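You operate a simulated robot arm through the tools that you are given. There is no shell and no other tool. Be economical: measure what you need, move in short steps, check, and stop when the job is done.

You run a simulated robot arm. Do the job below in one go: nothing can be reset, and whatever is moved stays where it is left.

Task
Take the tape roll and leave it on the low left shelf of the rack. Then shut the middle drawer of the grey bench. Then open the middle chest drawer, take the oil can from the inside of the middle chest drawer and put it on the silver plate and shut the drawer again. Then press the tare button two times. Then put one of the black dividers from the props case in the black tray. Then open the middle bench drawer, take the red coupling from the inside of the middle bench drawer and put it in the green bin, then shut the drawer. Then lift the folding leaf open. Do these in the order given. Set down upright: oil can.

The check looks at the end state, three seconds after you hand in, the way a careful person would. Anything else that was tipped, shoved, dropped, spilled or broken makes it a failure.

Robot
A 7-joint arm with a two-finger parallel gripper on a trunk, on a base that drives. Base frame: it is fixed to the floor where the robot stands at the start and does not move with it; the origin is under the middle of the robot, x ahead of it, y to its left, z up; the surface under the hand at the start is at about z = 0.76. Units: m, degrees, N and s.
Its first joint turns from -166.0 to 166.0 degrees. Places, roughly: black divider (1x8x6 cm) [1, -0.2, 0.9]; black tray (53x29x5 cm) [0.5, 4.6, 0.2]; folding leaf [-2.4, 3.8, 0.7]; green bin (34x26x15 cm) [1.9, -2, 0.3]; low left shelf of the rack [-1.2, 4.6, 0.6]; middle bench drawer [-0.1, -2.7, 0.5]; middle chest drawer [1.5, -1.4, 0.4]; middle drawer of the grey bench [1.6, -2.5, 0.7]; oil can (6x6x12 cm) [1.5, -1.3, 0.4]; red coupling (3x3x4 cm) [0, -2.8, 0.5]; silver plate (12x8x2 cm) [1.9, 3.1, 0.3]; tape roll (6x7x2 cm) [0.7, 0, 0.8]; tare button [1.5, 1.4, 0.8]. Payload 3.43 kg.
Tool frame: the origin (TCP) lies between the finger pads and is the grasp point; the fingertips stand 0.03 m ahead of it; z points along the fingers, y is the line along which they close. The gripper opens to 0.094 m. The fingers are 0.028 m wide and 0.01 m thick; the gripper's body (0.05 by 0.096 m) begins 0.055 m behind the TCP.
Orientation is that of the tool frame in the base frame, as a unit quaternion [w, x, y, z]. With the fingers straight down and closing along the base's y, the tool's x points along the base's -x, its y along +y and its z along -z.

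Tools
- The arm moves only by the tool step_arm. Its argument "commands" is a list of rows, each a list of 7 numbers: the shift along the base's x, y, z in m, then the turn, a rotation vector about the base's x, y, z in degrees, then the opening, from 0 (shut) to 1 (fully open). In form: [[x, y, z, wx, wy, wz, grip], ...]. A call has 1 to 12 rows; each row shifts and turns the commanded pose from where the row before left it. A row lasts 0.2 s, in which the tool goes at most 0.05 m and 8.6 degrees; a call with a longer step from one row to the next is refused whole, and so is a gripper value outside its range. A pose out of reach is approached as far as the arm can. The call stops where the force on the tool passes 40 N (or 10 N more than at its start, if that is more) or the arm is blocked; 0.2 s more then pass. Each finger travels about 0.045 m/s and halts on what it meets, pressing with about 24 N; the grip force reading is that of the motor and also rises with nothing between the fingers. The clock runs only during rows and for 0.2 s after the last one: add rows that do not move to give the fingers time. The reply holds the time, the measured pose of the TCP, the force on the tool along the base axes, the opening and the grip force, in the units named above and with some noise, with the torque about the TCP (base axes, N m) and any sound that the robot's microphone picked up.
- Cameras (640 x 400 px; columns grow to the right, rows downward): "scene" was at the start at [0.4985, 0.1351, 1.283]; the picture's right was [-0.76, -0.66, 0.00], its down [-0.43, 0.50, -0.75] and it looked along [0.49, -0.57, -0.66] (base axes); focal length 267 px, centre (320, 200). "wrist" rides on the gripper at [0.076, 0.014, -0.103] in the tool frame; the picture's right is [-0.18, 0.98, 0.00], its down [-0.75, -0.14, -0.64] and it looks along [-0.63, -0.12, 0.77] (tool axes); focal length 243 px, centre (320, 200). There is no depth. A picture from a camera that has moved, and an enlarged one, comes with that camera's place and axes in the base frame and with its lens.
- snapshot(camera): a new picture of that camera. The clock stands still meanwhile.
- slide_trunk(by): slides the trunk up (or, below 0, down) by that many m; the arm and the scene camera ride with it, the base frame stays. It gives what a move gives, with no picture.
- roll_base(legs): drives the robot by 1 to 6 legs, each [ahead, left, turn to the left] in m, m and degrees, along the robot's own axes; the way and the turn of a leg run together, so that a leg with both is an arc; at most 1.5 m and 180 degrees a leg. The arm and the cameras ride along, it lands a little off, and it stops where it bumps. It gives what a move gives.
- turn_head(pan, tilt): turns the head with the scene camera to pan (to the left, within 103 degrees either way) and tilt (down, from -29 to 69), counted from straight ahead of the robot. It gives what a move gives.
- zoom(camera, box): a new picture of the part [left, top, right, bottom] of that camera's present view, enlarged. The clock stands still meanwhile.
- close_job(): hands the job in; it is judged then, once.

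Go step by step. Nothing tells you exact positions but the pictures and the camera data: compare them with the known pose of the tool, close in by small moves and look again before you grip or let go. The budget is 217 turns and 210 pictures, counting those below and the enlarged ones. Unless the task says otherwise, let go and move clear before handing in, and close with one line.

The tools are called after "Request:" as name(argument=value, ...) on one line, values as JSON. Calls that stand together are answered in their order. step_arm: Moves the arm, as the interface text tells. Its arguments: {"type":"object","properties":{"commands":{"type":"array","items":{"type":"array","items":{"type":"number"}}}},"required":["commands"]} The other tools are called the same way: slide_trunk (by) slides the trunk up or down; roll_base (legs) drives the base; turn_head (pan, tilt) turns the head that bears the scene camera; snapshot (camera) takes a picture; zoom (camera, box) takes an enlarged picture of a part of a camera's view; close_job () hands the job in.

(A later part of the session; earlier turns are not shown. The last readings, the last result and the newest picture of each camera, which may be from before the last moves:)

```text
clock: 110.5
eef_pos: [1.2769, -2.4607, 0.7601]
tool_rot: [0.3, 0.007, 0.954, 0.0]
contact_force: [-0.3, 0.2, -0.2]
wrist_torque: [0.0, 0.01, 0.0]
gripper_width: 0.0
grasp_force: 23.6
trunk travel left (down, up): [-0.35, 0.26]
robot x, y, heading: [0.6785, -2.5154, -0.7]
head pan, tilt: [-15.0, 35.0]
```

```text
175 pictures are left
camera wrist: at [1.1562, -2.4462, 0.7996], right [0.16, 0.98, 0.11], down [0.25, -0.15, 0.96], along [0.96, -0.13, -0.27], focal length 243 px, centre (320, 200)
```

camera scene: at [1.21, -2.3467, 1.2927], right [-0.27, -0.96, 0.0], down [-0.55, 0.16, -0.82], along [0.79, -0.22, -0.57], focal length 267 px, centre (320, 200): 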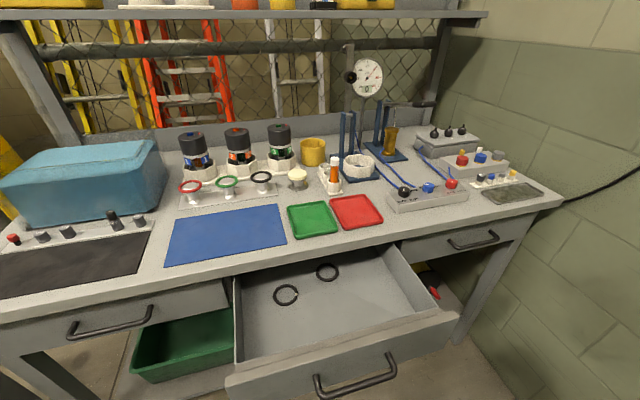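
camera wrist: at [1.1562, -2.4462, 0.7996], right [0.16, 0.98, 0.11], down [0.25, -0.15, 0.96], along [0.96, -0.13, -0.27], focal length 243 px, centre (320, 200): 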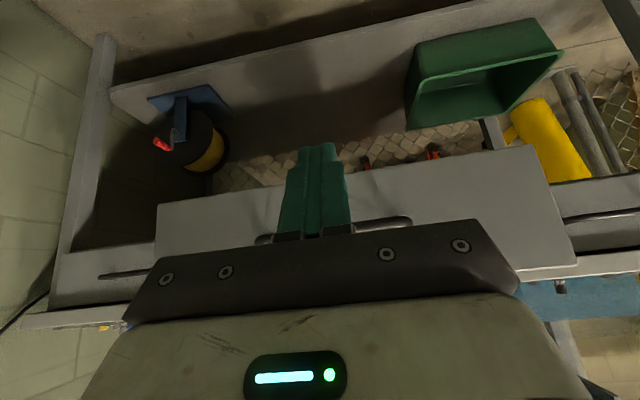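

Handle at about z = 0.765, tip just below it. I push forward in short steps.

Request:
step_arm(commands=[[0.03, 0, 0, 0, 0, 0, 0], [0.03, 0, 0, 0, 0, 0, 0], [0.02, 0, 0, 0, 0, 0, 0], [0.02, 0, 0, 0, 0, 0, 0], [0.02, 0, 0, 0, 0, 0, 0], [0.02, 0, 0, 0, 0, 0, 0], [0.02, 0, 0, 0, 0, 0, 0]])

Request:
snapshot(camera="wrist")

Request:
snapshot(camera="scene")

```text
clock: 112.1
eef_pos: [1.4367, -2.4613, 0.7609]
tool_rot: [0.301, 0.007, 0.954, 0.001]
contact_force: [0.1, 0.7, -0.3]
wrist_torque: [0.01, 0.04, -0.02]
gripper_width: 0.0
grasp_force: 24.5
trunk travel left (down, up): [-0.35, 0.26]
robot x, y, heading: [0.6803, -2.5165, -0.9]
head pan, tilt: [-15.0, 35.0]
```

```text
174 pictures are left
camera wrist: at [1.3163, -2.4463, 0.7995], right [0.16, 0.98, 0.11], down [0.25, -0.15, 0.96], along [0.96, -0.13, -0.27], focal length 243 px, centre (320, 200)
```

wrist: 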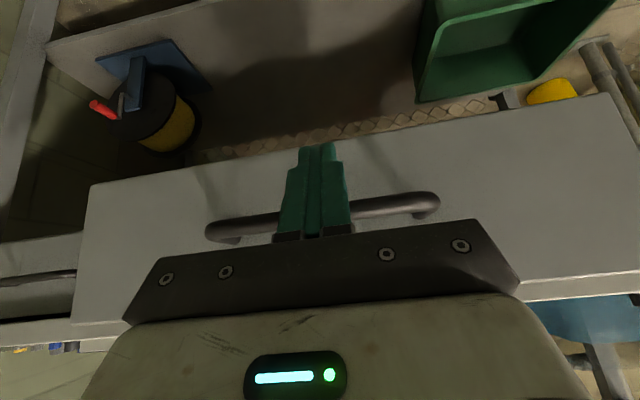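

```text
173 pictures are left
camera scene: at [1.21, -2.3467, 1.2927], right [-0.27, -0.96, 0.0], down [-0.55, 0.16, -0.82], along [0.79, -0.22, -0.57], focal length 267 px, centre (320, 200)
```

scene: 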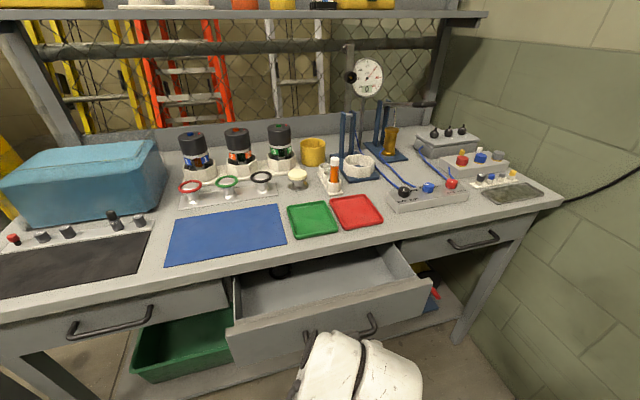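

It slides in. I keep pushing until it stops.

Request:
step_arm(commands=[[0.02, 0, 0, 0, 0, 0, 0], [0.02, 0, 0, 0, 0, 0, 0], [0.02, 0, 0, 0, 0, 0, 0], [0.02, 0, 0, 0, 0, 0, 0], [0.015, 0, 0, 0, 0, 0, 0], [0.015, 0, 0, 0, 0, 0, 0], [0.015, 0, 0, 0, 0, 0, 0], [0.015, 0, 0, 0, 0, 0, 0]])

Request:
snapshot(camera="scene")

```text
clock: 113.9
eef_pos: [1.5767, -2.4602, 0.7596]
tool_rot: [0.3, 0.005, 0.954, 0.0]
contact_force: [0.8, -0.6, -0.6]
wrist_torque: [-0.01, 0.0, -0.01]
gripper_width: 0.0
grasp_force: 23.7
trunk travel left (down, up): [-0.35, 0.26]
robot x, y, heading: [0.6804, -2.5141, -1.1]
head pan, tilt: [-15.0, 35.0]
```

```text
172 pictures are left
camera scene: at [1.2101, -2.3466, 1.2927], right [-0.27, -0.96, 0.0], down [-0.55, 0.16, -0.82], along [0.79, -0.22, -0.57], focal length 267 px, centre (320, 200)
```

scene: 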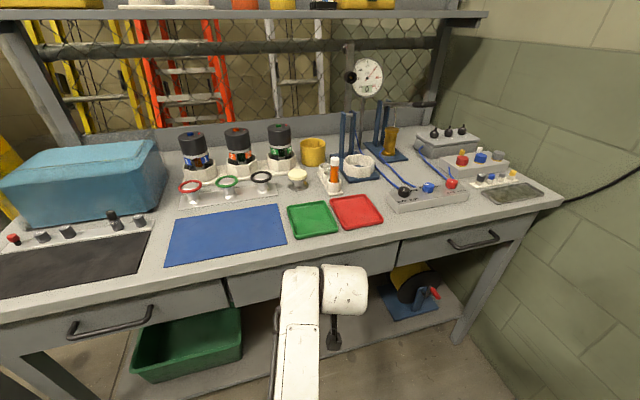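

It looks shut; I press slightly more to feel the stop, with small steps.

Request:
step_arm(commands=[[0.008, 0, 0, 0, 0, 0, 0], [0.008, 0, 0, 0, 0, 0, 0], [0.008, 0, 0, 0, 0, 0, 0]])

Request:
snapshot(camera="wrist")

```text
clock: 114.5
eef_pos: [1.589, -2.4615, 0.7544]
tool_rot: [0.293, 0.005, 0.956, -0.001]
contact_force: [-1.2, 0.1, -1.2]
wrist_torque: [0.01, 0.02, -0.01]
gripper_width: 0.0001
grasp_force: 23.6
trunk travel left (down, up): [-0.35, 0.26]
robot x, y, heading: [0.674, -2.5133, -0.7]
head pan, tilt: [-15.0, 35.0]
stopped in row 3: the force on the tool passed its limit at 49 N (the readings are from after the stop); the commanded pose is now the measured one
```

```text
171 pictures are left
camera wrist: at [1.4694, -2.4472, 0.7963], right [0.16, 0.98, 0.1], down [0.26, -0.14, 0.95], along [0.95, -0.13, -0.28], focal length 243 px, centre (320, 200)
```

wrist: 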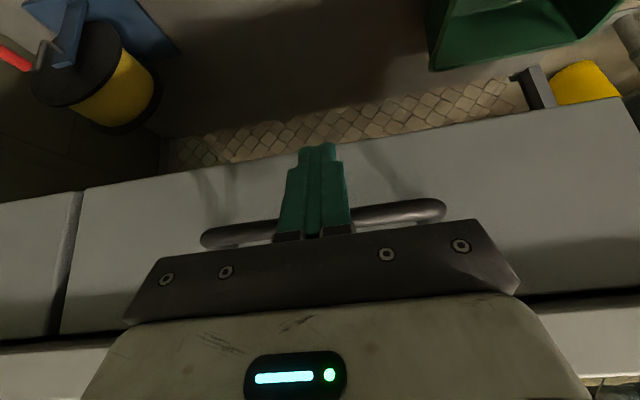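

The drawer is flush and shut. I retract the arm, then drive to face the grey chest.

Request:
step_arm(commands=[[-0.04, 0, 0, 0, 0, 0, 0], [-0.045, 0, 0, 0, 0, 0, 0], [-0.045, 0, 0, 0, 0, 0, 0], [-0.04, 0, 0.02, 0, 7, 0, 0], [-0.04, 0, 0.02, 0, 7, 0, 0], [-0.04, 0, 0.02, 0, 7, 0, 0], [-0.03, 0, 0.03, 0, 7, 0, 0], [0, 0, 0.045, 0, 6.5, 0, 0], [0, 0, 0.045, 0, 0, 0, 0], [0, 0, 0.045, 0, 0, 0, 0], [0, 0, 0.025, 0, 0, 0, 0.5]])

Request:
roll_base(legs=[[-0.45, 0.2, 0], [0, 0.65, 0]])

Request:
turn_head(pan=15, tilt=35)

Request:
snapshot(camera="scene")

Request:
snapshot(camera="wrist")

```text
clock: 116.9
eef_pos: [1.3644, -2.4584, 0.9517]
tool_rot: [0.058, 0.004, 0.998, 0.0]
contact_force: [0.6, 0.3, 0.5]
wrist_torque: [-0.05, 0.0, 0.0]
gripper_width: 0.0324
grasp_force: 0.0
out of reach, approached as far as the arm can: row 6, 7, 9, 10, 11
trunk travel left (down, up): [-0.35, 0.26]
robot x, y, heading: [0.6772, -2.5134, -0.8]
head pan, tilt: [-15.0, 35.0]
```

```text
clock: 120.0
eef_pos: [0.9496, -2.1878, 0.9517]
tool_rot: [0.058, -0.026, 0.998, 0.002]
contact_force: [-0.4, 0.6, 0.1]
wrist_torque: [-0.02, 0.0, -0.03]
gripper_width: 0.0469
grasp_force: 0.1
trunk travel left (down, up): [-0.35, 0.26]
robot x, y, heading: [0.2669, -2.2908, 2.8]
head pan, tilt: [-15.0, 35.0]
stopped in leg 2: the robot was blocked; the commanded pose is now the measured one
```

```text
clock: 121.0
eef_pos: [0.9514, -2.189, 0.9521]
tool_rot: [0.057, -0.027, 0.998, 0.002]
contact_force: [1.2, 0.0, 0.2]
wrist_torque: [0.01, -0.01, 0.03]
gripper_width: 0.047
grasp_force: 0.0
trunk travel left (down, up): [-0.35, 0.26]
robot x, y, heading: [0.2666, -2.2871, 2.9]
head pan, tilt: [15.0, 35.0]
```

```text
170 pictures are left
camera scene: at [0.7853, -2.0414, 1.2926], right [0.3, -0.95, 0.0], down [-0.55, -0.17, -0.82], along [0.78, 0.25, -0.57], focal length 267 px, centre (320, 200)
```

scene: 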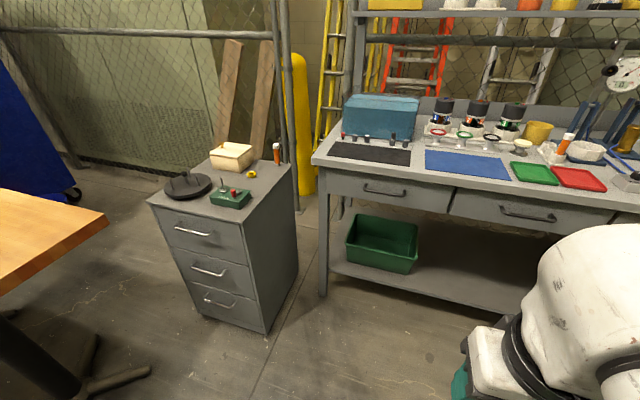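

```text
169 pictures are left
camera wrist: at [0.8622, -2.1808, 1.0445], right [0.13, 0.99, 0.02], down [0.68, -0.11, 0.72], along [0.72, -0.08, -0.69], focal length 243 px, centre (320, 200)
```

wrist: 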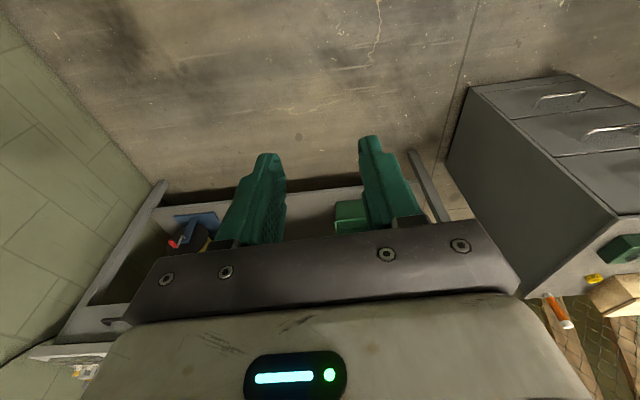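

The base was stopped by something. I look round to see what it touches.

Request:
turn_head(pan=-103, tilt=40)

Request:
snapshot(camera="scene")

Request:
turn_head(pan=90, tilt=45)

Request:
snapshot(camera="scene")

```text
clock: 123.0
eef_pos: [0.9499, -2.1881, 0.9527]
tool_rot: [0.057, -0.027, 0.998, 0.002]
contact_force: [-1.2, -0.1, -0.4]
wrist_torque: [-0.02, 0.01, -0.01]
gripper_width: 0.0471
grasp_force: 0.0
trunk travel left (down, up): [-0.35, 0.26]
robot x, y, heading: [0.2642, -2.2908, 3.0]
head pan, tilt: [-103.0, 40.0]
```

```text
168 pictures are left
camera scene: at [0.6864, -2.152, 1.2851], right [-0.98, 0.18, 0.0], down [0.11, 0.63, -0.77], along [-0.14, -0.75, -0.64], focal length 267 px, centre (320, 200)
```

scene: 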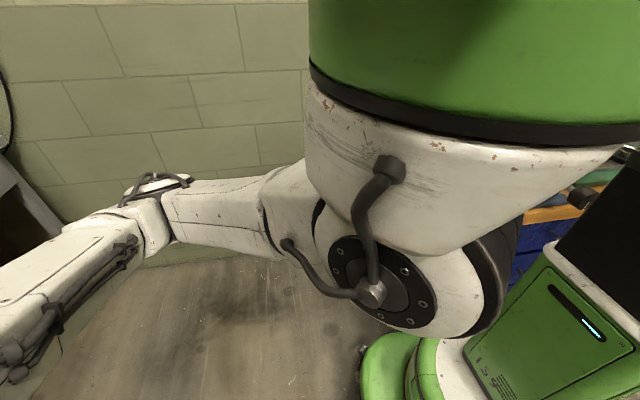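

```text
clock: 125.8
eef_pos: [0.9503, -2.1888, 0.9522]
tool_rot: [0.058, -0.027, 0.998, 0.001]
contact_force: [-0.1, 0.9, 0.3]
wrist_torque: [0.0, 0.02, 0.0]
gripper_width: 0.0471
grasp_force: 0.0
trunk travel left (down, up): [-0.35, 0.26]
robot x, y, heading: [0.2696, -2.2909, 2.8]
head pan, tilt: [90.0, 45.0]
```

```text
167 pictures are left
camera scene: at [0.6975, -1.9871, 1.2778], right [1.0, 0.05, 0.0], down [0.03, -0.71, -0.71], along [-0.03, 0.71, -0.71], focal length 267 px, centre (320, 200)
```

scene: 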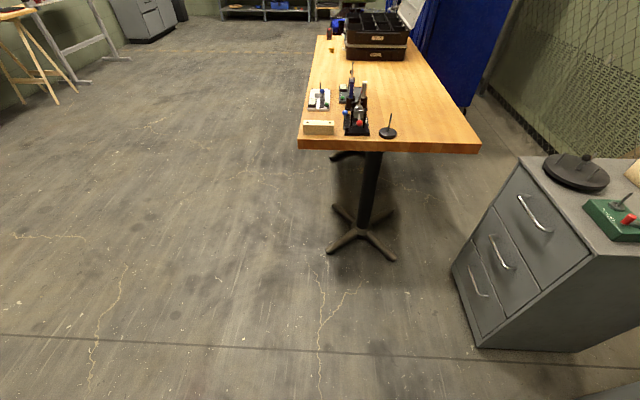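

Only the blue bench's corner behind me can be the cause. I move ahead and left, away from it.

Request:
roll_base(legs=[[0.12, 0.08, 0], [0, 0.6, -2.8]])

Request:
turn_head(pan=0, tilt=40)

Request:
snapshot(camera="scene")

Request:
snapshot(camera="wrist")

```text
clock: 130.2
eef_pos: [1.0556, -1.5334, 0.9521]
tool_rot: [0.058, -0.002, 0.998, 0.0]
contact_force: [-0.1, -0.2, 0.6]
wrist_torque: [-0.01, 0.02, -0.01]
gripper_width: 0.0469
grasp_force: 0.1
trunk travel left (down, up): [-0.35, 0.26]
robot x, y, heading: [0.3695, -1.597, -0.1]
head pan, tilt: [90.0, 45.0]
```

```text
clock: 131.8
eef_pos: [1.0562, -1.5337, 0.9516]
tool_rot: [0.058, -0.001, 0.998, 0.0]
contact_force: [-0.3, -0.1, 0.4]
wrist_torque: [0.01, -0.04, 0.01]
gripper_width: 0.0472
grasp_force: 0.0
trunk travel left (down, up): [-0.35, 0.26]
robot x, y, heading: [0.3668, -1.5988, 0.0]
head pan, tilt: [0.0, 40.0]
```

```text
166 pictures are left
camera scene: at [0.898, -1.4013, 1.2851], right [0.0, -1.0, 0.0], down [-0.64, 0.0, -0.77], along [0.77, 0.0, -0.64], focal length 267 px, centre (320, 200)
```

scene: 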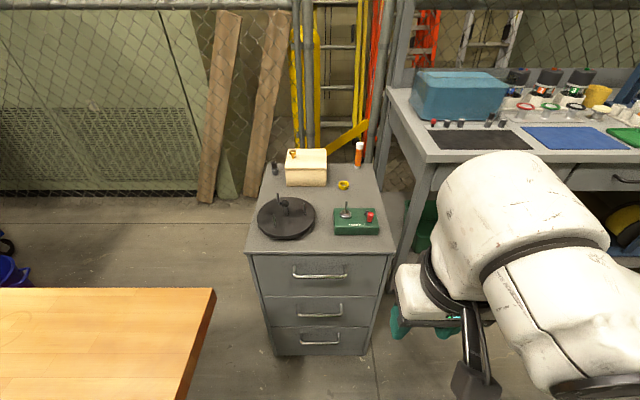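

```text
165 pictures are left
camera wrist: at [0.9682, -1.5217, 1.0445], right [0.18, 0.98, 0.02], down [0.68, -0.14, 0.72], along [0.72, -0.12, -0.69], focal length 243 px, centre (320, 200)
```

wrist: 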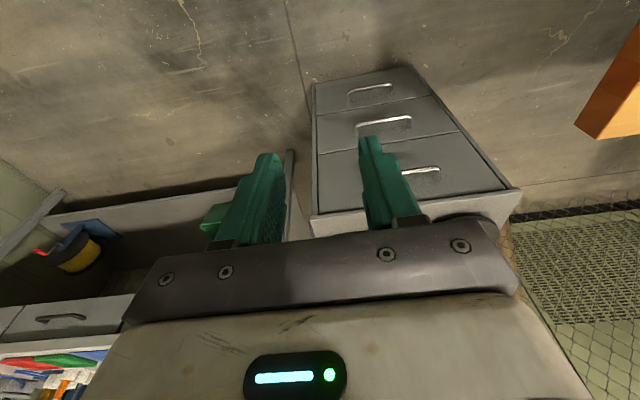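

The chest front is at x≈1.35; the middle handle is around (1.31, -1.405, ~0.47). I lower the trunk and turn the tool horizontal so that the fingers close vertically on the handle bar.

Request:
slide_trunk(by=-0.3)

Request:
step_arm(commands=[[0, 0.01, 0, 0, -8.3, 0, 0.7], [0, 0.01, 0, 0, -8.3, 0, 0.7], [0, 0.01, 0, 0, -8.3, 0, 0.7], [0, 0.01, 0, 0, -8.3, 0, 0.7], [0, 0.01, 0, 0, -8.3, 0, 0.7], [0, 0.01, 0, 0, -8.3, 0, 0.7], [0, 0.01, 0, 0, -8.3, 0, 0.7], [0, 0.01, 0, 0, -8.3, 0, 0.7], [0, 0.01, 0, 0, -8.3, 0, 0.7], [0, 0.01, 0, 0, -8.3, 0, 0.7]])

Request:
snapshot(camera="wrist")

```text
clock: 134.8
eef_pos: [1.0551, -1.5338, 0.6524]
tool_rot: [0.058, -0.001, 0.998, 0.0]
contact_force: [0.8, 1.2, 0.6]
wrist_torque: [0.01, 0.01, 0.0]
gripper_width: 0.047
grasp_force: 0.0
trunk travel left (down, up): [-0.05, 0.56]
robot x, y, heading: [0.3683, -1.5985, -0.3]
head pan, tilt: [0.0, 40.0]
```

```text
clock: 137.0
eef_pos: [1.0909, -1.3887, 0.6472]
tool_rot: [0.705, -0.003, 0.709, -0.001]
contact_force: [0.2, -0.8, 0.8]
wrist_torque: [0.02, 0.01, 0.01]
gripper_width: 0.0658
grasp_force: 0.1
out of reach, approached as far as the arm can: row 1, 2, 3
trunk travel left (down, up): [-0.05, 0.56]
robot x, y, heading: [0.3714, -1.5996, 0.1]
head pan, tilt: [0.0, 40.0]
```

```text
164 pictures are left
camera wrist: at [0.9885, -1.3756, 0.5702], right [0.0, 0.98, 0.18], down [-0.64, -0.14, 0.76], along [0.77, -0.11, 0.63], focal length 243 px, centre (320, 200)
```

wrist: 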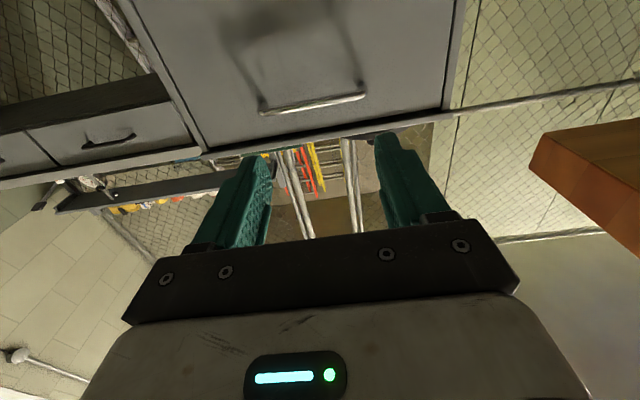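

The top handle is at about (1.325, -1.40, 0.675); the middle one about 0.48. I roll the tool 90° and lower toward the middle handle's height.

Request:
step_arm(commands=[[0, 0, -0.015, 8.2, 0, 0, 0.7], [0, 0, -0.015, 8.2, 0, 0, 0.7], [0, 0, -0.015, 8.2, 0, 0, 0.7], [0, 0, -0.015, 8.2, 0, 0, 0.7], [0, 0, -0.015, 8.2, 0, 0, 0.7], [0, 0, -0.015, 8.2, 0, 0, 0.7], [0, 0, -0.015, 8.2, 0, 0, 0.7], [0, 0, -0.015, 8.2, 0, 0, 0.7], [0, 0, -0.015, 8.2, 0, 0, 0.7], [0, 0, -0.015, 8.2, 0, 0, 0.7], [0, 0, -0.01, 8, 0, 0, 0.7], [0, 0, 0, 0, 0, 0, 0.7]])

Request:
snapshot(camera="wrist")

Request:
snapshot(camera="scene")

```text
clock: 139.6
eef_pos: [1.096, -1.3745, 0.5206]
tool_rot: [0.518, 0.478, 0.523, 0.48]
contact_force: [0.0, -0.1, 0.2]
wrist_torque: [0.01, 0.02, 0.01]
gripper_width: 0.0659
grasp_force: 0.1
out of reach, approached as far as the arm can: row 10, 11
trunk travel left (down, up): [-0.05, 0.56]
robot x, y, heading: [0.3703, -1.5997, -0.0]
head pan, tilt: [0.0, 40.0]
```

```text
163 pictures are left
camera wrist: at [0.9929, -1.3002, 0.5288], right [0.0, -0.1, 0.99], down [-0.64, -0.77, -0.08], along [0.77, -0.63, -0.07], focal length 243 px, centre (320, 200)
```

wrist: 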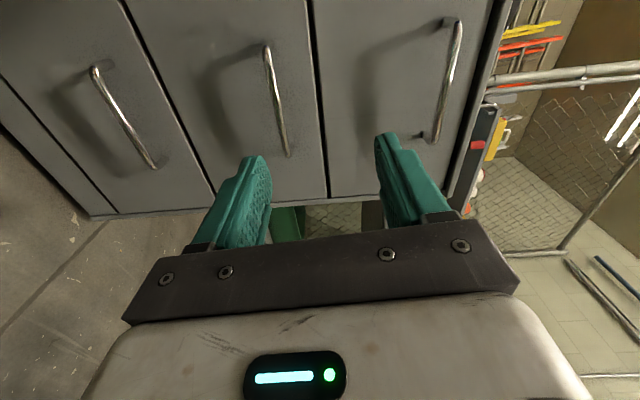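

```text
162 pictures are left
camera scene: at [0.8979, -1.4013, 0.9851], right [0.0, -1.0, 0.0], down [-0.64, 0.0, -0.77], along [0.77, 0.0, -0.64], focal length 267 px, centre (320, 200)
```

scene: 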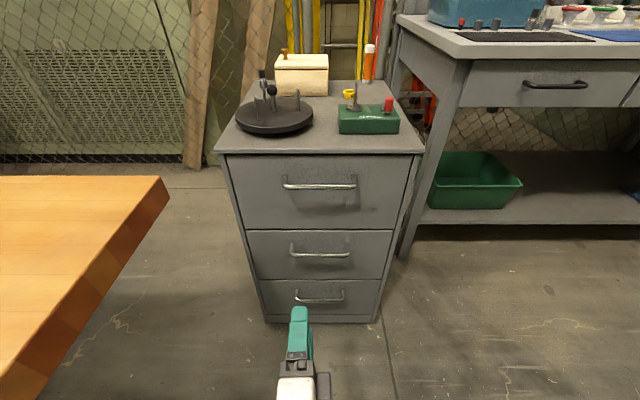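

The middle handle is at about (1.32, -1.403, 0.463). I align and approach to 6 cm.

Request:
step_arm(commands=[[0, -0.015, -0.03, 0, 0, 0, 0.7], [0, -0.014, -0.028, 0, 0, 0, 0.7], [0.04, 0, 0, 0, 0, 0, 0.7], [0.04, 0, 0, 0, 0, 0, 0.7], [0.04, 0, 0, 0, 0, 0, 0.7], [0.03, 0, 0, 0, 0, 0, 0.7], [0, 0, 0, 0, 0, 0, 0.7]])

Request:
snapshot(camera="wrist")

Request:
snapshot(camera="scene")

```text
clock: 141.2
eef_pos: [1.2464, -1.38, 0.5206]
tool_rot: [0.516, 0.479, 0.525, 0.479]
contact_force: [0.6, -0.1, 0.3]
wrist_torque: [-0.04, 0.02, 0.01]
gripper_width: 0.0658
grasp_force: 0.0
out of reach, approached as far as the arm can: row 1, 2
trunk travel left (down, up): [-0.05, 0.56]
robot x, y, heading: [0.371, -1.6018, -0.3]
head pan, tilt: [0.0, 40.0]
```

```text
161 pictures are left
camera wrist: at [1.1431, -1.3052, 0.528], right [0.01, -0.1, 0.99], down [-0.64, -0.77, -0.07], along [0.77, -0.63, -0.07], focal length 243 px, centre (320, 200)
```

wrist: 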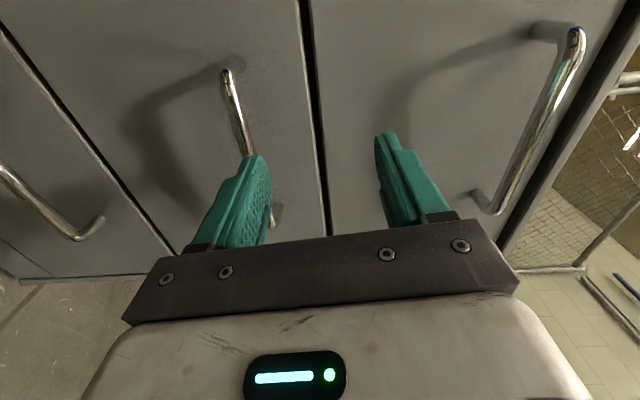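

```text
160 pictures are left
camera scene: at [0.8978, -1.4012, 0.9851], right [0.0, -1.0, 0.0], down [-0.64, 0.0, -0.77], along [0.77, 0.0, -0.64], focal length 267 px, centre (320, 200)
```

scene: 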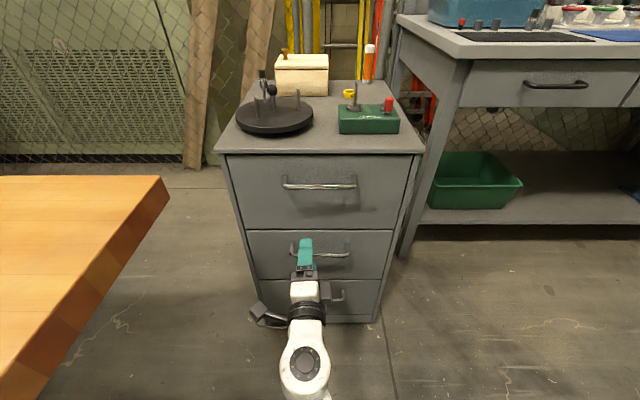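

The arm cannot go lower in this stance, so I use the remaining trunk travel and look.

Request:
slide_trunk(by=-0.05)

Request:
snapshot(camera="wrist")

```text
clock: 142.1
eef_pos: [1.2462, -1.3796, 0.4695]
tool_rot: [0.516, 0.479, 0.525, 0.478]
contact_force: [0.1, 0.1, 0.4]
wrist_torque: [0.0, -0.02, 0.02]
gripper_width: 0.0656
grasp_force: 0.0
trunk travel left (down, up): [0.0, 0.61]
robot x, y, heading: [0.3712, -1.6008, -0.0]
head pan, tilt: [0.0, 40.0]
```

```text
159 pictures are left
camera wrist: at [1.1432, -1.3058, 0.4781], right [0.01, -0.1, 0.99], down [-0.64, -0.77, -0.07], along [0.77, -0.63, -0.07], focal length 243 px, centre (320, 200)
```

wrist: 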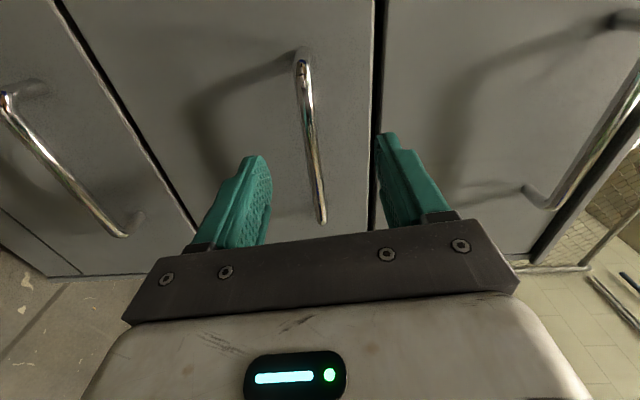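

The bar sits between the fingers. I advance and close on it.

Request:
step_arm(commands=[[0.03, 0, 0, 0, 0, 0, 0.7], [0.03, 0, 0, 0, 0, 0, 0.7], [0, 0, 0, 0, 0, 0, 0.3], [0, 0, 0, 0, 0, 0, 0], [0, 0, 0, 0, 0, 0, 0], [0, 0, 0, 0, 0, 0, 0], [0, 0, 0, 0, 0, 0, 0]])

Request:
snapshot(camera="wrist")

```text
clock: 143.5
eef_pos: [1.2931, -1.3826, 0.4622]
tool_rot: [0.509, 0.485, 0.534, 0.469]
contact_force: [2.4, 2.4, -20.1]
wrist_torque: [0.82, 0.33, 0.18]
gripper_width: 0.014
grasp_force: 24.4
out of reach, approached as far as the arm can: row 2
trunk travel left (down, up): [0.0, 0.61]
robot x, y, heading: [0.3693, -1.6007, -0.0]
head pan, tilt: [0.0, 40.0]
stopped in row 6: the force on the tool passed its limit at 43 N (the readings are from after the stop); the commanded pose is now the measured one
```

```text
158 pictures are left
camera wrist: at [1.19, -1.3085, 0.4737], right [0.04, -0.1, 0.99], down [-0.64, -0.77, -0.05], along [0.77, -0.63, -0.09], focal length 243 px, centre (320, 200)
```

wrist: 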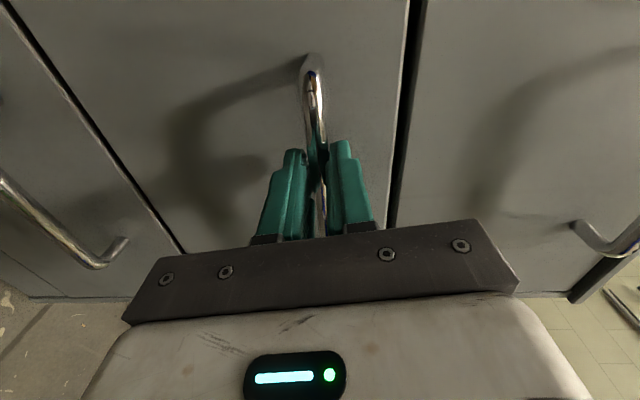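

The bar is gripped. I pull back in small steps.

Request:
step_arm(commands=[[-0.015, 0, 0, 0, 0, 0, 0], [-0.02, 0, 0, 0, 0, 0, 0], [-0.02, 0, 0, 0, 0, 0, 0], [-0.02, 0, 0, 0, 0, 0, 0], [-0.02, 0, 0, 0, 0, 0, 0], [-0.02, 0, 0, 0, 0, 0, 0]])

Request:
snapshot(camera="wrist")

Request:
snapshot(camera="scene")

```text
clock: 144.9
eef_pos: [1.1775, -1.3834, 0.4623]
tool_rot: [0.509, 0.484, 0.535, 0.47]
contact_force: [0.5, 1.5, -33.5]
wrist_torque: [1.19, 0.57, -0.18]
gripper_width: 0.0141
grasp_force: 45.0
trunk travel left (down, up): [0.0, 0.61]
robot x, y, heading: [0.3673, -1.5987, 0.1]
head pan, tilt: [0.0, 40.0]
```

```text
157 pictures are left
camera wrist: at [1.0753, -1.3083, 0.4737], right [0.04, -0.09, 0.99], down [-0.64, -0.77, -0.05], along [0.77, -0.63, -0.09], focal length 243 px, centre (320, 200)
```

wrist: 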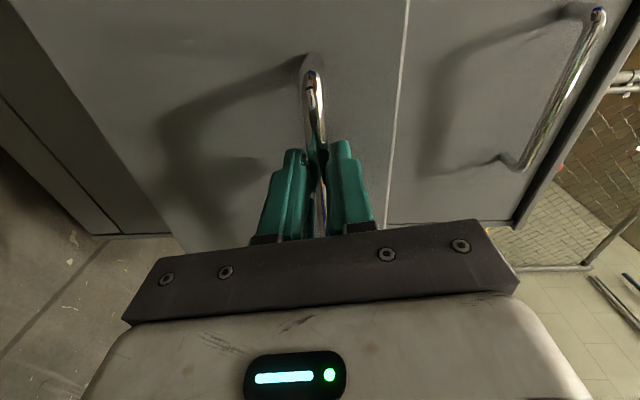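

```text
156 pictures are left
camera scene: at [0.8986, -1.401, 0.9345], right [0.0, -1.0, 0.0], down [-0.64, 0.0, -0.77], along [0.77, 0.0, -0.64], focal length 267 px, centre (320, 200)
```

scene: 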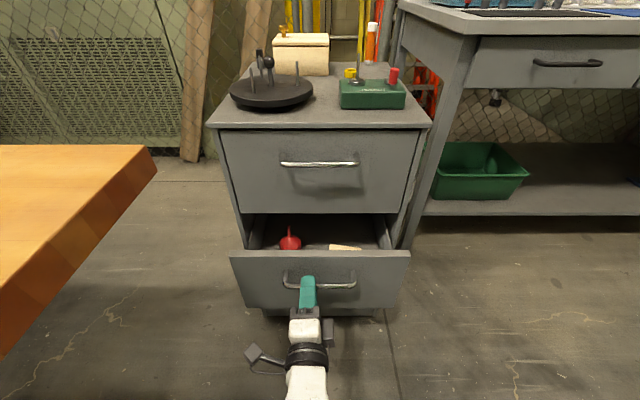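

The drawer is coming out and a red oil can shows inside. I ease the downward strain and pull on.

Request:
step_arm(commands=[[-0.015, 0, -0.004, 0, 0, 0, 0], [-0.02, 0, 0, 0, 0, 0, 0], [-0.02, 0, 0, 0, 0, 0, 0], [-0.02, 0, 0, 0, 0, 0, 0], [-0.02, 0, 0, 0, 0, 0, 0], [-0.02, 0, 0, 0, 0, 0, 0], [-0.02, 0, 0, 0, 0, 0, 0], [-0.02, 0, 0, 0, 0, 0, 0]])

Request:
snapshot(camera="scene")

```text
clock: 146.7
eef_pos: [1.0236, -1.3831, 0.4621]
tool_rot: [0.509, 0.486, 0.535, 0.468]
contact_force: [20.3, 0.0, -29.9]
wrist_torque: [1.27, 0.37, 1.22]
gripper_width: 0.0142
grasp_force: 45.2
trunk travel left (down, up): [0.0, 0.61]
robot x, y, heading: [0.3706, -1.5998, -0.3]
head pan, tilt: [0.0, 40.0]
```

```text
155 pictures are left
camera scene: at [0.899, -1.4012, 0.9344], right [0.0, -1.0, 0.0], down [-0.64, 0.0, -0.77], along [0.77, 0.0, -0.64], focal length 267 px, centre (320, 200)
```

scene: 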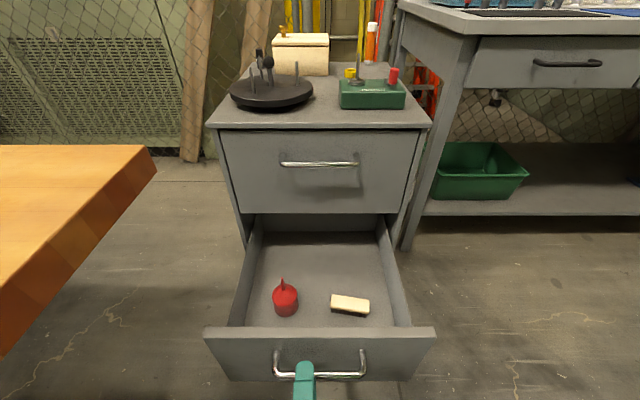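

The drawer is out about 0.27 m. I let go of the handle and back the tool off, then raise the trunk.

Request:
step_arm(commands=[[0, 0, 0, 0, 0, 0, 0.4], [0, 0, 0, 0, 0, 0, 0.7], [0, 0, 0, 0, 0, 0, 0.7], [0, 0, 0, 0, 0, 0, 0.7], [-0.03, 0, 0, 0, 0, 0, 0.7], [-0.04, 0, 0, 0, 0, 0, 0.7], [-0.03, 0, 0.01, 0, 0, 0, 0.7]])

Request:
slide_trunk(by=0.3)

Request:
snapshot(camera="scene")

```text
clock: 148.3
eef_pos: [0.9264, -1.3718, 0.4856]
tool_rot: [0.512, 0.482, 0.531, 0.472]
contact_force: [0.2, 0.5, -0.9]
wrist_torque: [-0.02, -0.01, 0.02]
gripper_width: 0.0659
grasp_force: 0.0
out of reach, approached as far as the arm can: row 5
trunk travel left (down, up): [0.0, 0.61]
robot x, y, heading: [0.368, -1.5981, -0.1]
head pan, tilt: [0.0, 40.0]
```

```text
clock: 151.3
eef_pos: [0.9266, -1.3715, 0.7855]
tool_rot: [0.511, 0.483, 0.532, 0.472]
contact_force: [0.3, 0.3, -1.2]
wrist_torque: [-0.03, 0.04, 0.0]
gripper_width: 0.0658
grasp_force: 0.0
trunk travel left (down, up): [-0.3, 0.31]
robot x, y, heading: [0.3706, -1.5983, -0.1]
head pan, tilt: [0.0, 40.0]
```

```text
154 pictures are left
camera scene: at [0.8979, -1.4012, 1.2351], right [0.0, -1.0, 0.0], down [-0.64, 0.0, -0.77], along [0.77, 0.0, -0.64], focal length 267 px, centre (320, 200)
```

scene: 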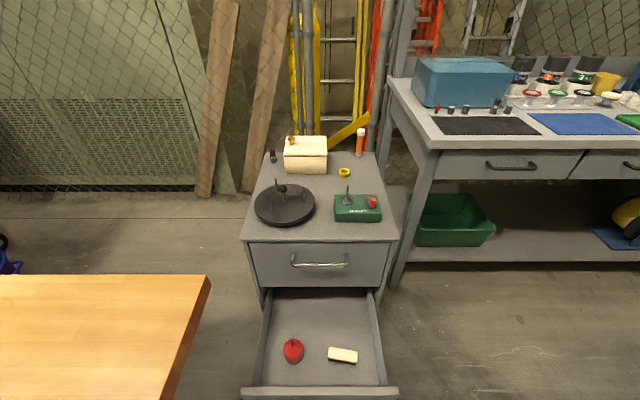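

I bring the tool back to pointing straight down, ready to go over the can.

Request:
step_arm(commands=[[0, 0, 0.01, -8.5, 0, 0, 0.7], [0, 0, 0.01, -8.5, 0, 0, 0.7], [0, 0, 0.01, -8.5, 0, 0, 0.7], [0, 0, 0.01, -8.5, 0, 0, 0.7], [0, 0, 0.01, -8.5, 0, 0, 0.7], [0, 0, 0.01, -8.5, 0, 0, 0.7], [0, 0, 0.01, -8.5, 0, 0, 0.7], [0, 0, 0.01, -8.5, 0, 0, 0.7], [0, 0, 0.01, -8.5, 0, 0, 0.7], [0, 0, 0.01, -8.5, 0, 0, 0.7]])

Request:
step_arm(commands=[[0.01, 0, 0.01, 0, 8.5, 0, 1], [0.01, 0, 0.01, 0, 8.5, 0, 1], [0.02, 0, 0.01, 0, 8.5, 0, 1], [0.03, 0, 0.01, 0, 8.5, 0, 1], [0.03, 0, 0.01, 0, 8.5, 0, 1], [0.03, 0, 0.01, 0, 8.5, 0, 1], [0.03, 0, 0, 0, 8.5, 0, 1], [0.03, 0.01, 0, 0, 8.5, 0, 1], [0.03, 0.01, 0, 0, 8.5, 0, 1], [0.03, 0.01, 0, 0, 8.5, 0, 1], [0, 0.01, 0, 0, 5, 0, 1], [0, 0, 0, 0, 0, 0, 1]])

Request:
snapshot(camera="wrist")

Request:
snapshot(camera="scene")

```text
clock: 153.5
eef_pos: [0.9268, -1.3722, 0.8872]
tool_rot: [0.703, 0.01, 0.711, -0.012]
contact_force: [0.2, 1.0, -0.2]
wrist_torque: [0.01, 0.02, 0.01]
gripper_width: 0.066
grasp_force: 0.0
trunk travel left (down, up): [-0.3, 0.31]
robot x, y, heading: [0.3694, -1.5988, 0.1]
head pan, tilt: [0.0, 40.0]
```

```text
clock: 156.1
eef_pos: [1.1768, -1.3313, 0.9455]
tool_rot: [-0.006, 0.0, 1.0, -0.016]
contact_force: [-1.0, 0.6, 0.5]
wrist_torque: [-0.01, 0.02, -0.04]
gripper_width: 0.0941
grasp_force: 0.0
trunk travel left (down, up): [-0.3, 0.31]
robot x, y, heading: [0.3705, -1.5973, -0.0]
head pan, tilt: [0.0, 40.0]
```

```text
153 pictures are left
camera wrist: at [1.1023, -1.3151, 1.0478], right [0.18, 0.98, -0.03], down [0.76, -0.12, 0.64], along [0.62, -0.14, -0.77], focal length 243 px, centre (320, 200)
```

wrist: 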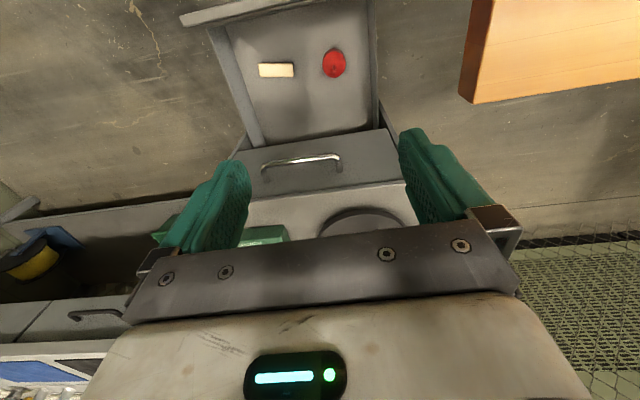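

```text
152 pictures are left
camera scene: at [0.898, -1.4011, 1.2351], right [0.0, -1.0, 0.0], down [-0.64, 0.0, -0.77], along [0.77, 0.0, -0.64], focal length 267 px, centre (320, 200)
```

scene: 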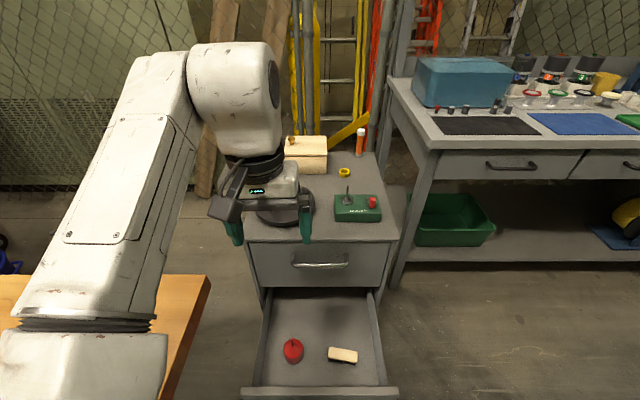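

The forearm now hangs over the table's end, so going down from here would be risky. I raise the trunk and move round to the drawer's right side, facing along +y.

Request:
slide_trunk(by=0.2)

Request:
roll_base(legs=[[0.3, -0.58, 0], [0.15, 0, 0], [0, 0, 90]])

Request:
turn_head(pan=-20, tilt=45)

Request:
snapshot(camera="scene")

```text
clock: 158.3
eef_pos: [1.1772, -1.3295, 1.1449]
tool_rot: [-0.006, -0.001, 1.0, -0.016]
contact_force: [0.8, -0.3, -0.8]
wrist_torque: [0.02, 0.02, -0.01]
gripper_width: 0.0941
grasp_force: 0.1
trunk travel left (down, up): [-0.5, 0.11]
robot x, y, heading: [0.3706, -1.5968, -0.0]
head pan, tilt: [0.0, 40.0]
```

```text
clock: 166.7
eef_pos: [0.5472, -1.3796, 1.1449]
tool_rot: [-0.007, 0.707, -0.707, 0.015]
contact_force: [-0.2, 0.7, -0.1]
wrist_torque: [0.0, 0.0, 0.0]
gripper_width: 0.094
grasp_force: 0.1
trunk travel left (down, up): [-0.5, 0.11]
robot x, y, heading: [0.8156, -2.186, 89.9]
head pan, tilt: [0.0, 40.0]
```

```text
clock: 167.6
eef_pos: [0.548, -1.3798, 1.1455]
tool_rot: [-0.007, 0.708, -0.706, 0.016]
contact_force: [0.6, -0.1, -0.4]
wrist_torque: [0.01, 0.0, 0.03]
gripper_width: 0.0941
grasp_force: 0.1
trunk travel left (down, up): [-0.5, 0.11]
robot x, y, heading: [0.8182, -2.1865, 90.2]
head pan, tilt: [-20.0, 45.0]
```

```text
151 pictures are left
camera scene: at [0.6508, -1.6645, 1.4278], right [0.94, -0.34, 0.0], down [-0.24, -0.66, -0.71], along [0.24, 0.66, -0.71], focal length 267 px, centre (320, 200)
```

scene: 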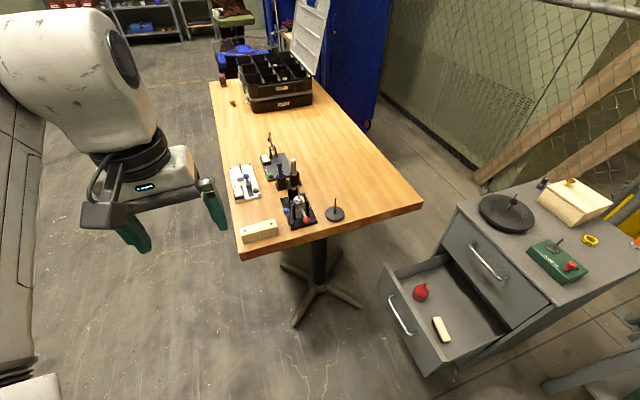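

The can is at about (1.185, -1.342). I shift the base right and swing the arm over it.

Request:
roll_base(legs=[[0, -0.2, 0]])

Request:
step_arm(commands=[[0.045, 0, 0, 0, 0, 0, 1], [0.045, 0, 0, 0, 0, 0, 1], [0.045, 0, 0, 0, 0, 0, 1], [0.045, 0, 0, 0, 0, 0, 1], [0.045, 0, 0, 0, 0, 0, 1], [0.045, 0, 0, 0, 0, 0, 1], [0.045, 0.01, 0, 0, 0, 0, 1], [0.045, 0.01, 0, 0, 0, 0, 1], [0.045, 0.01, 0, 0, 0, 0, 1], [0.025, 0.01, 0, 0, 0, 0, 1], [0, 0, -0.045, 0, 0, 0, 1], [0, 0, -0.045, 0, 0, 0, 1]])

Request:
snapshot(camera="scene")

Request:
snapshot(camera="wrist")

```text
clock: 169.2
eef_pos: [0.7478, -1.3782, 1.145]
tool_rot: [-0.008, 0.708, -0.706, 0.015]
contact_force: [-0.4, 0.5, 0.1]
wrist_torque: [-0.01, -0.02, 0.0]
gripper_width: 0.0941
grasp_force: 0.1
trunk travel left (down, up): [-0.5, 0.11]
robot x, y, heading: [1.0157, -2.1861, 89.9]
head pan, tilt: [-20.0, 45.0]
```

```text
clock: 171.8
eef_pos: [1.1785, -1.339, 1.056]
tool_rot: [-0.007, 0.708, -0.706, 0.015]
contact_force: [0.1, 0.4, 0.7]
wrist_torque: [0.01, 0.01, -0.01]
gripper_width: 0.0939
grasp_force: 0.0
trunk travel left (down, up): [-0.5, 0.11]
robot x, y, heading: [1.0178, -2.1865, 89.7]
head pan, tilt: [-20.0, 45.0]
```

```text
150 pictures are left
camera scene: at [0.851, -1.6643, 1.4279], right [0.94, -0.34, 0.0], down [-0.24, -0.66, -0.71], along [0.24, 0.66, -0.71], focal length 267 px, centre (320, 200)
```

scene: 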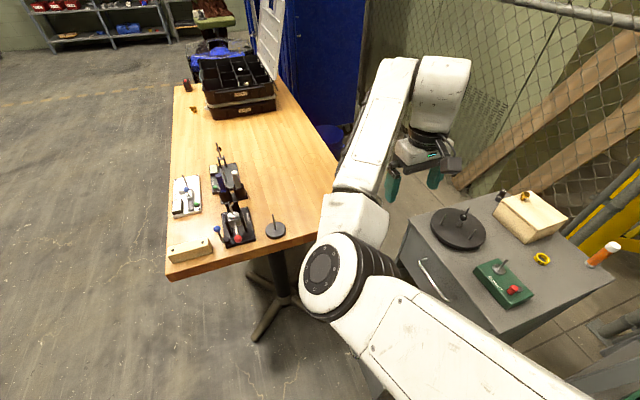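

```text
149 pictures are left
camera wrist: at [1.1615, -1.4156, 1.1584], right [-0.98, 0.18, -0.03], down [0.12, 0.76, 0.64], along [0.14, 0.62, -0.77], focal length 243 px, centre (320, 200)
```

wrist: 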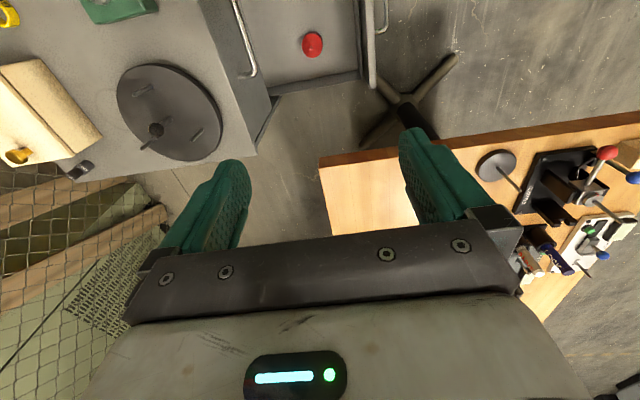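

I lower the trunk so that the hand comes just above the drawer, then refine.

Request:
slide_trunk(by=-0.42)

Request:
snapshot(camera="wrist")

Request:
snapshot(camera="scene")

```text
refused: -0.42 is not a number from -0.4 to 0.4
```

```text
148 pictures are left
camera wrist: at [1.1615, -1.4156, 1.1584], right [-0.98, 0.18, -0.03], down [0.12, 0.76, 0.64], along [0.14, 0.62, -0.77], focal length 243 px, centre (320, 200)
```

wrist: 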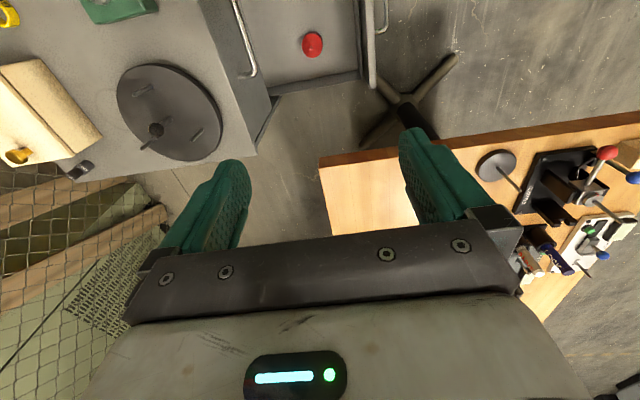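

```text
147 pictures are left
camera scene: at [0.851, -1.6643, 1.4279], right [0.94, -0.34, 0.0], down [-0.24, -0.66, -0.71], along [0.24, 0.66, -0.71], focal length 267 px, centre (320, 200)
```

scene: 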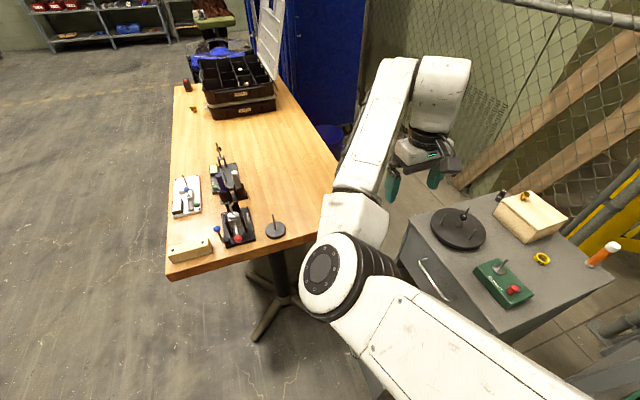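

Request:
slide_trunk(by=-0.38)

Request:
snapshot(camera="wrist")

Request:
snapshot(camera="scene")

```text
clock: 175.4
eef_pos: [1.1786, -1.3388, 0.6764]
tool_rot: [-0.007, 0.708, -0.706, 0.015]
contact_force: [0.0, -0.1, -0.2]
wrist_torque: [-0.03, 0.0, -0.01]
gripper_width: 0.0939
grasp_force: 0.2
trunk travel left (down, up): [-0.12, 0.49]
robot x, y, heading: [1.0135, -2.1873, 89.9]
head pan, tilt: [-20.0, 45.0]
```

```text
146 pictures are left
camera wrist: at [1.1613, -1.4157, 0.7785], right [-0.98, 0.18, -0.03], down [0.12, 0.76, 0.64], along [0.14, 0.62, -0.77], focal length 243 px, centre (320, 200)
```

wrist: 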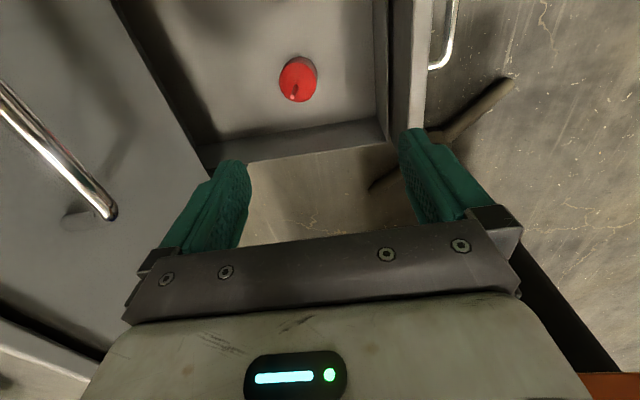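

```text
145 pictures are left
camera scene: at [0.851, -1.6644, 1.0478], right [0.94, -0.34, 0.0], down [-0.24, -0.66, -0.71], along [0.24, 0.66, -0.71], focal length 267 px, centre (320, 200)
```

scene: 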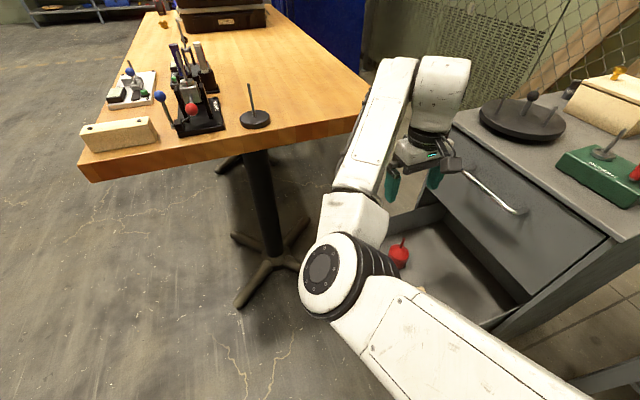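

The can stands at about (1.22, -1.336). I shift over it, narrow the fingers a bit, go down part way and look.

Request:
step_arm(commands=[[0.021, 0.002, 0, 0, 0, 0, 0.85], [0.021, 0, 0, 0, 0, 0, 0.85], [0, 0, -0.04, 0, 0, 0, 0.85], [0, 0, -0.04, 0, 0, 0, 0.85], [0, 0, -0.03, 0, 0, 0, 0.85], [0, 0, 0, 0, 0, 0, 0.85]])

Request:
snapshot(camera="wrist")

Request:
snapshot(camera="scene")

```text
clock: 176.8
eef_pos: [1.2194, -1.3369, 0.565]
tool_rot: [-0.006, 0.708, -0.706, 0.016]
contact_force: [-0.2, 0.5, -0.3]
wrist_torque: [0.02, -0.02, -0.01]
gripper_width: 0.0797
grasp_force: 0.0
trunk travel left (down, up): [-0.12, 0.49]
robot x, y, heading: [1.0144, -2.1849, 90.0]
head pan, tilt: [-20.0, 45.0]
```

```text
144 pictures are left
camera wrist: at [1.2028, -1.4137, 0.6675], right [-0.98, 0.18, -0.03], down [0.12, 0.76, 0.64], along [0.14, 0.62, -0.77], focal length 243 px, centre (320, 200)
```

wrist: 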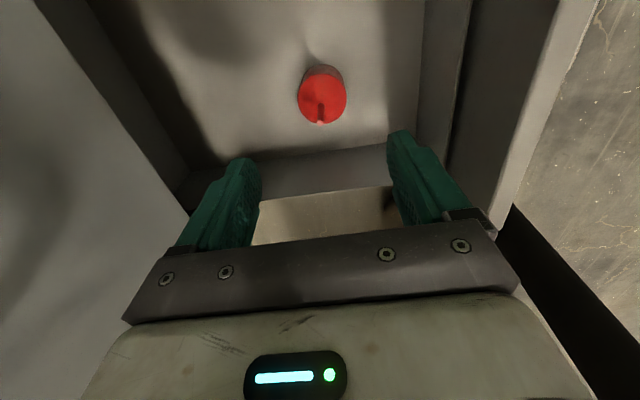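

```text
143 pictures are left
camera scene: at [0.851, -1.6644, 1.0478], right [0.94, -0.34, 0.0], down [-0.24, -0.66, -0.71], along [0.24, 0.66, -0.71], focal length 267 px, centre (320, 200)
```

scene: 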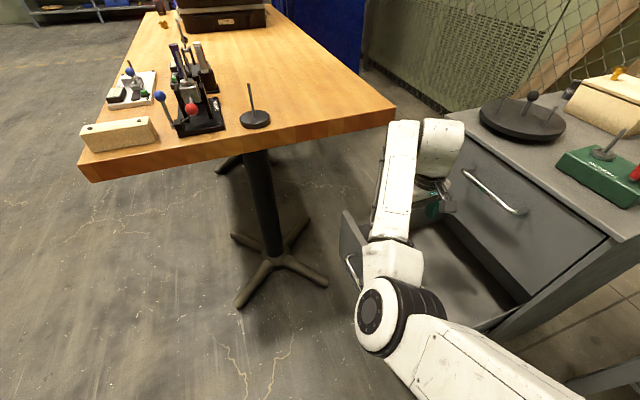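

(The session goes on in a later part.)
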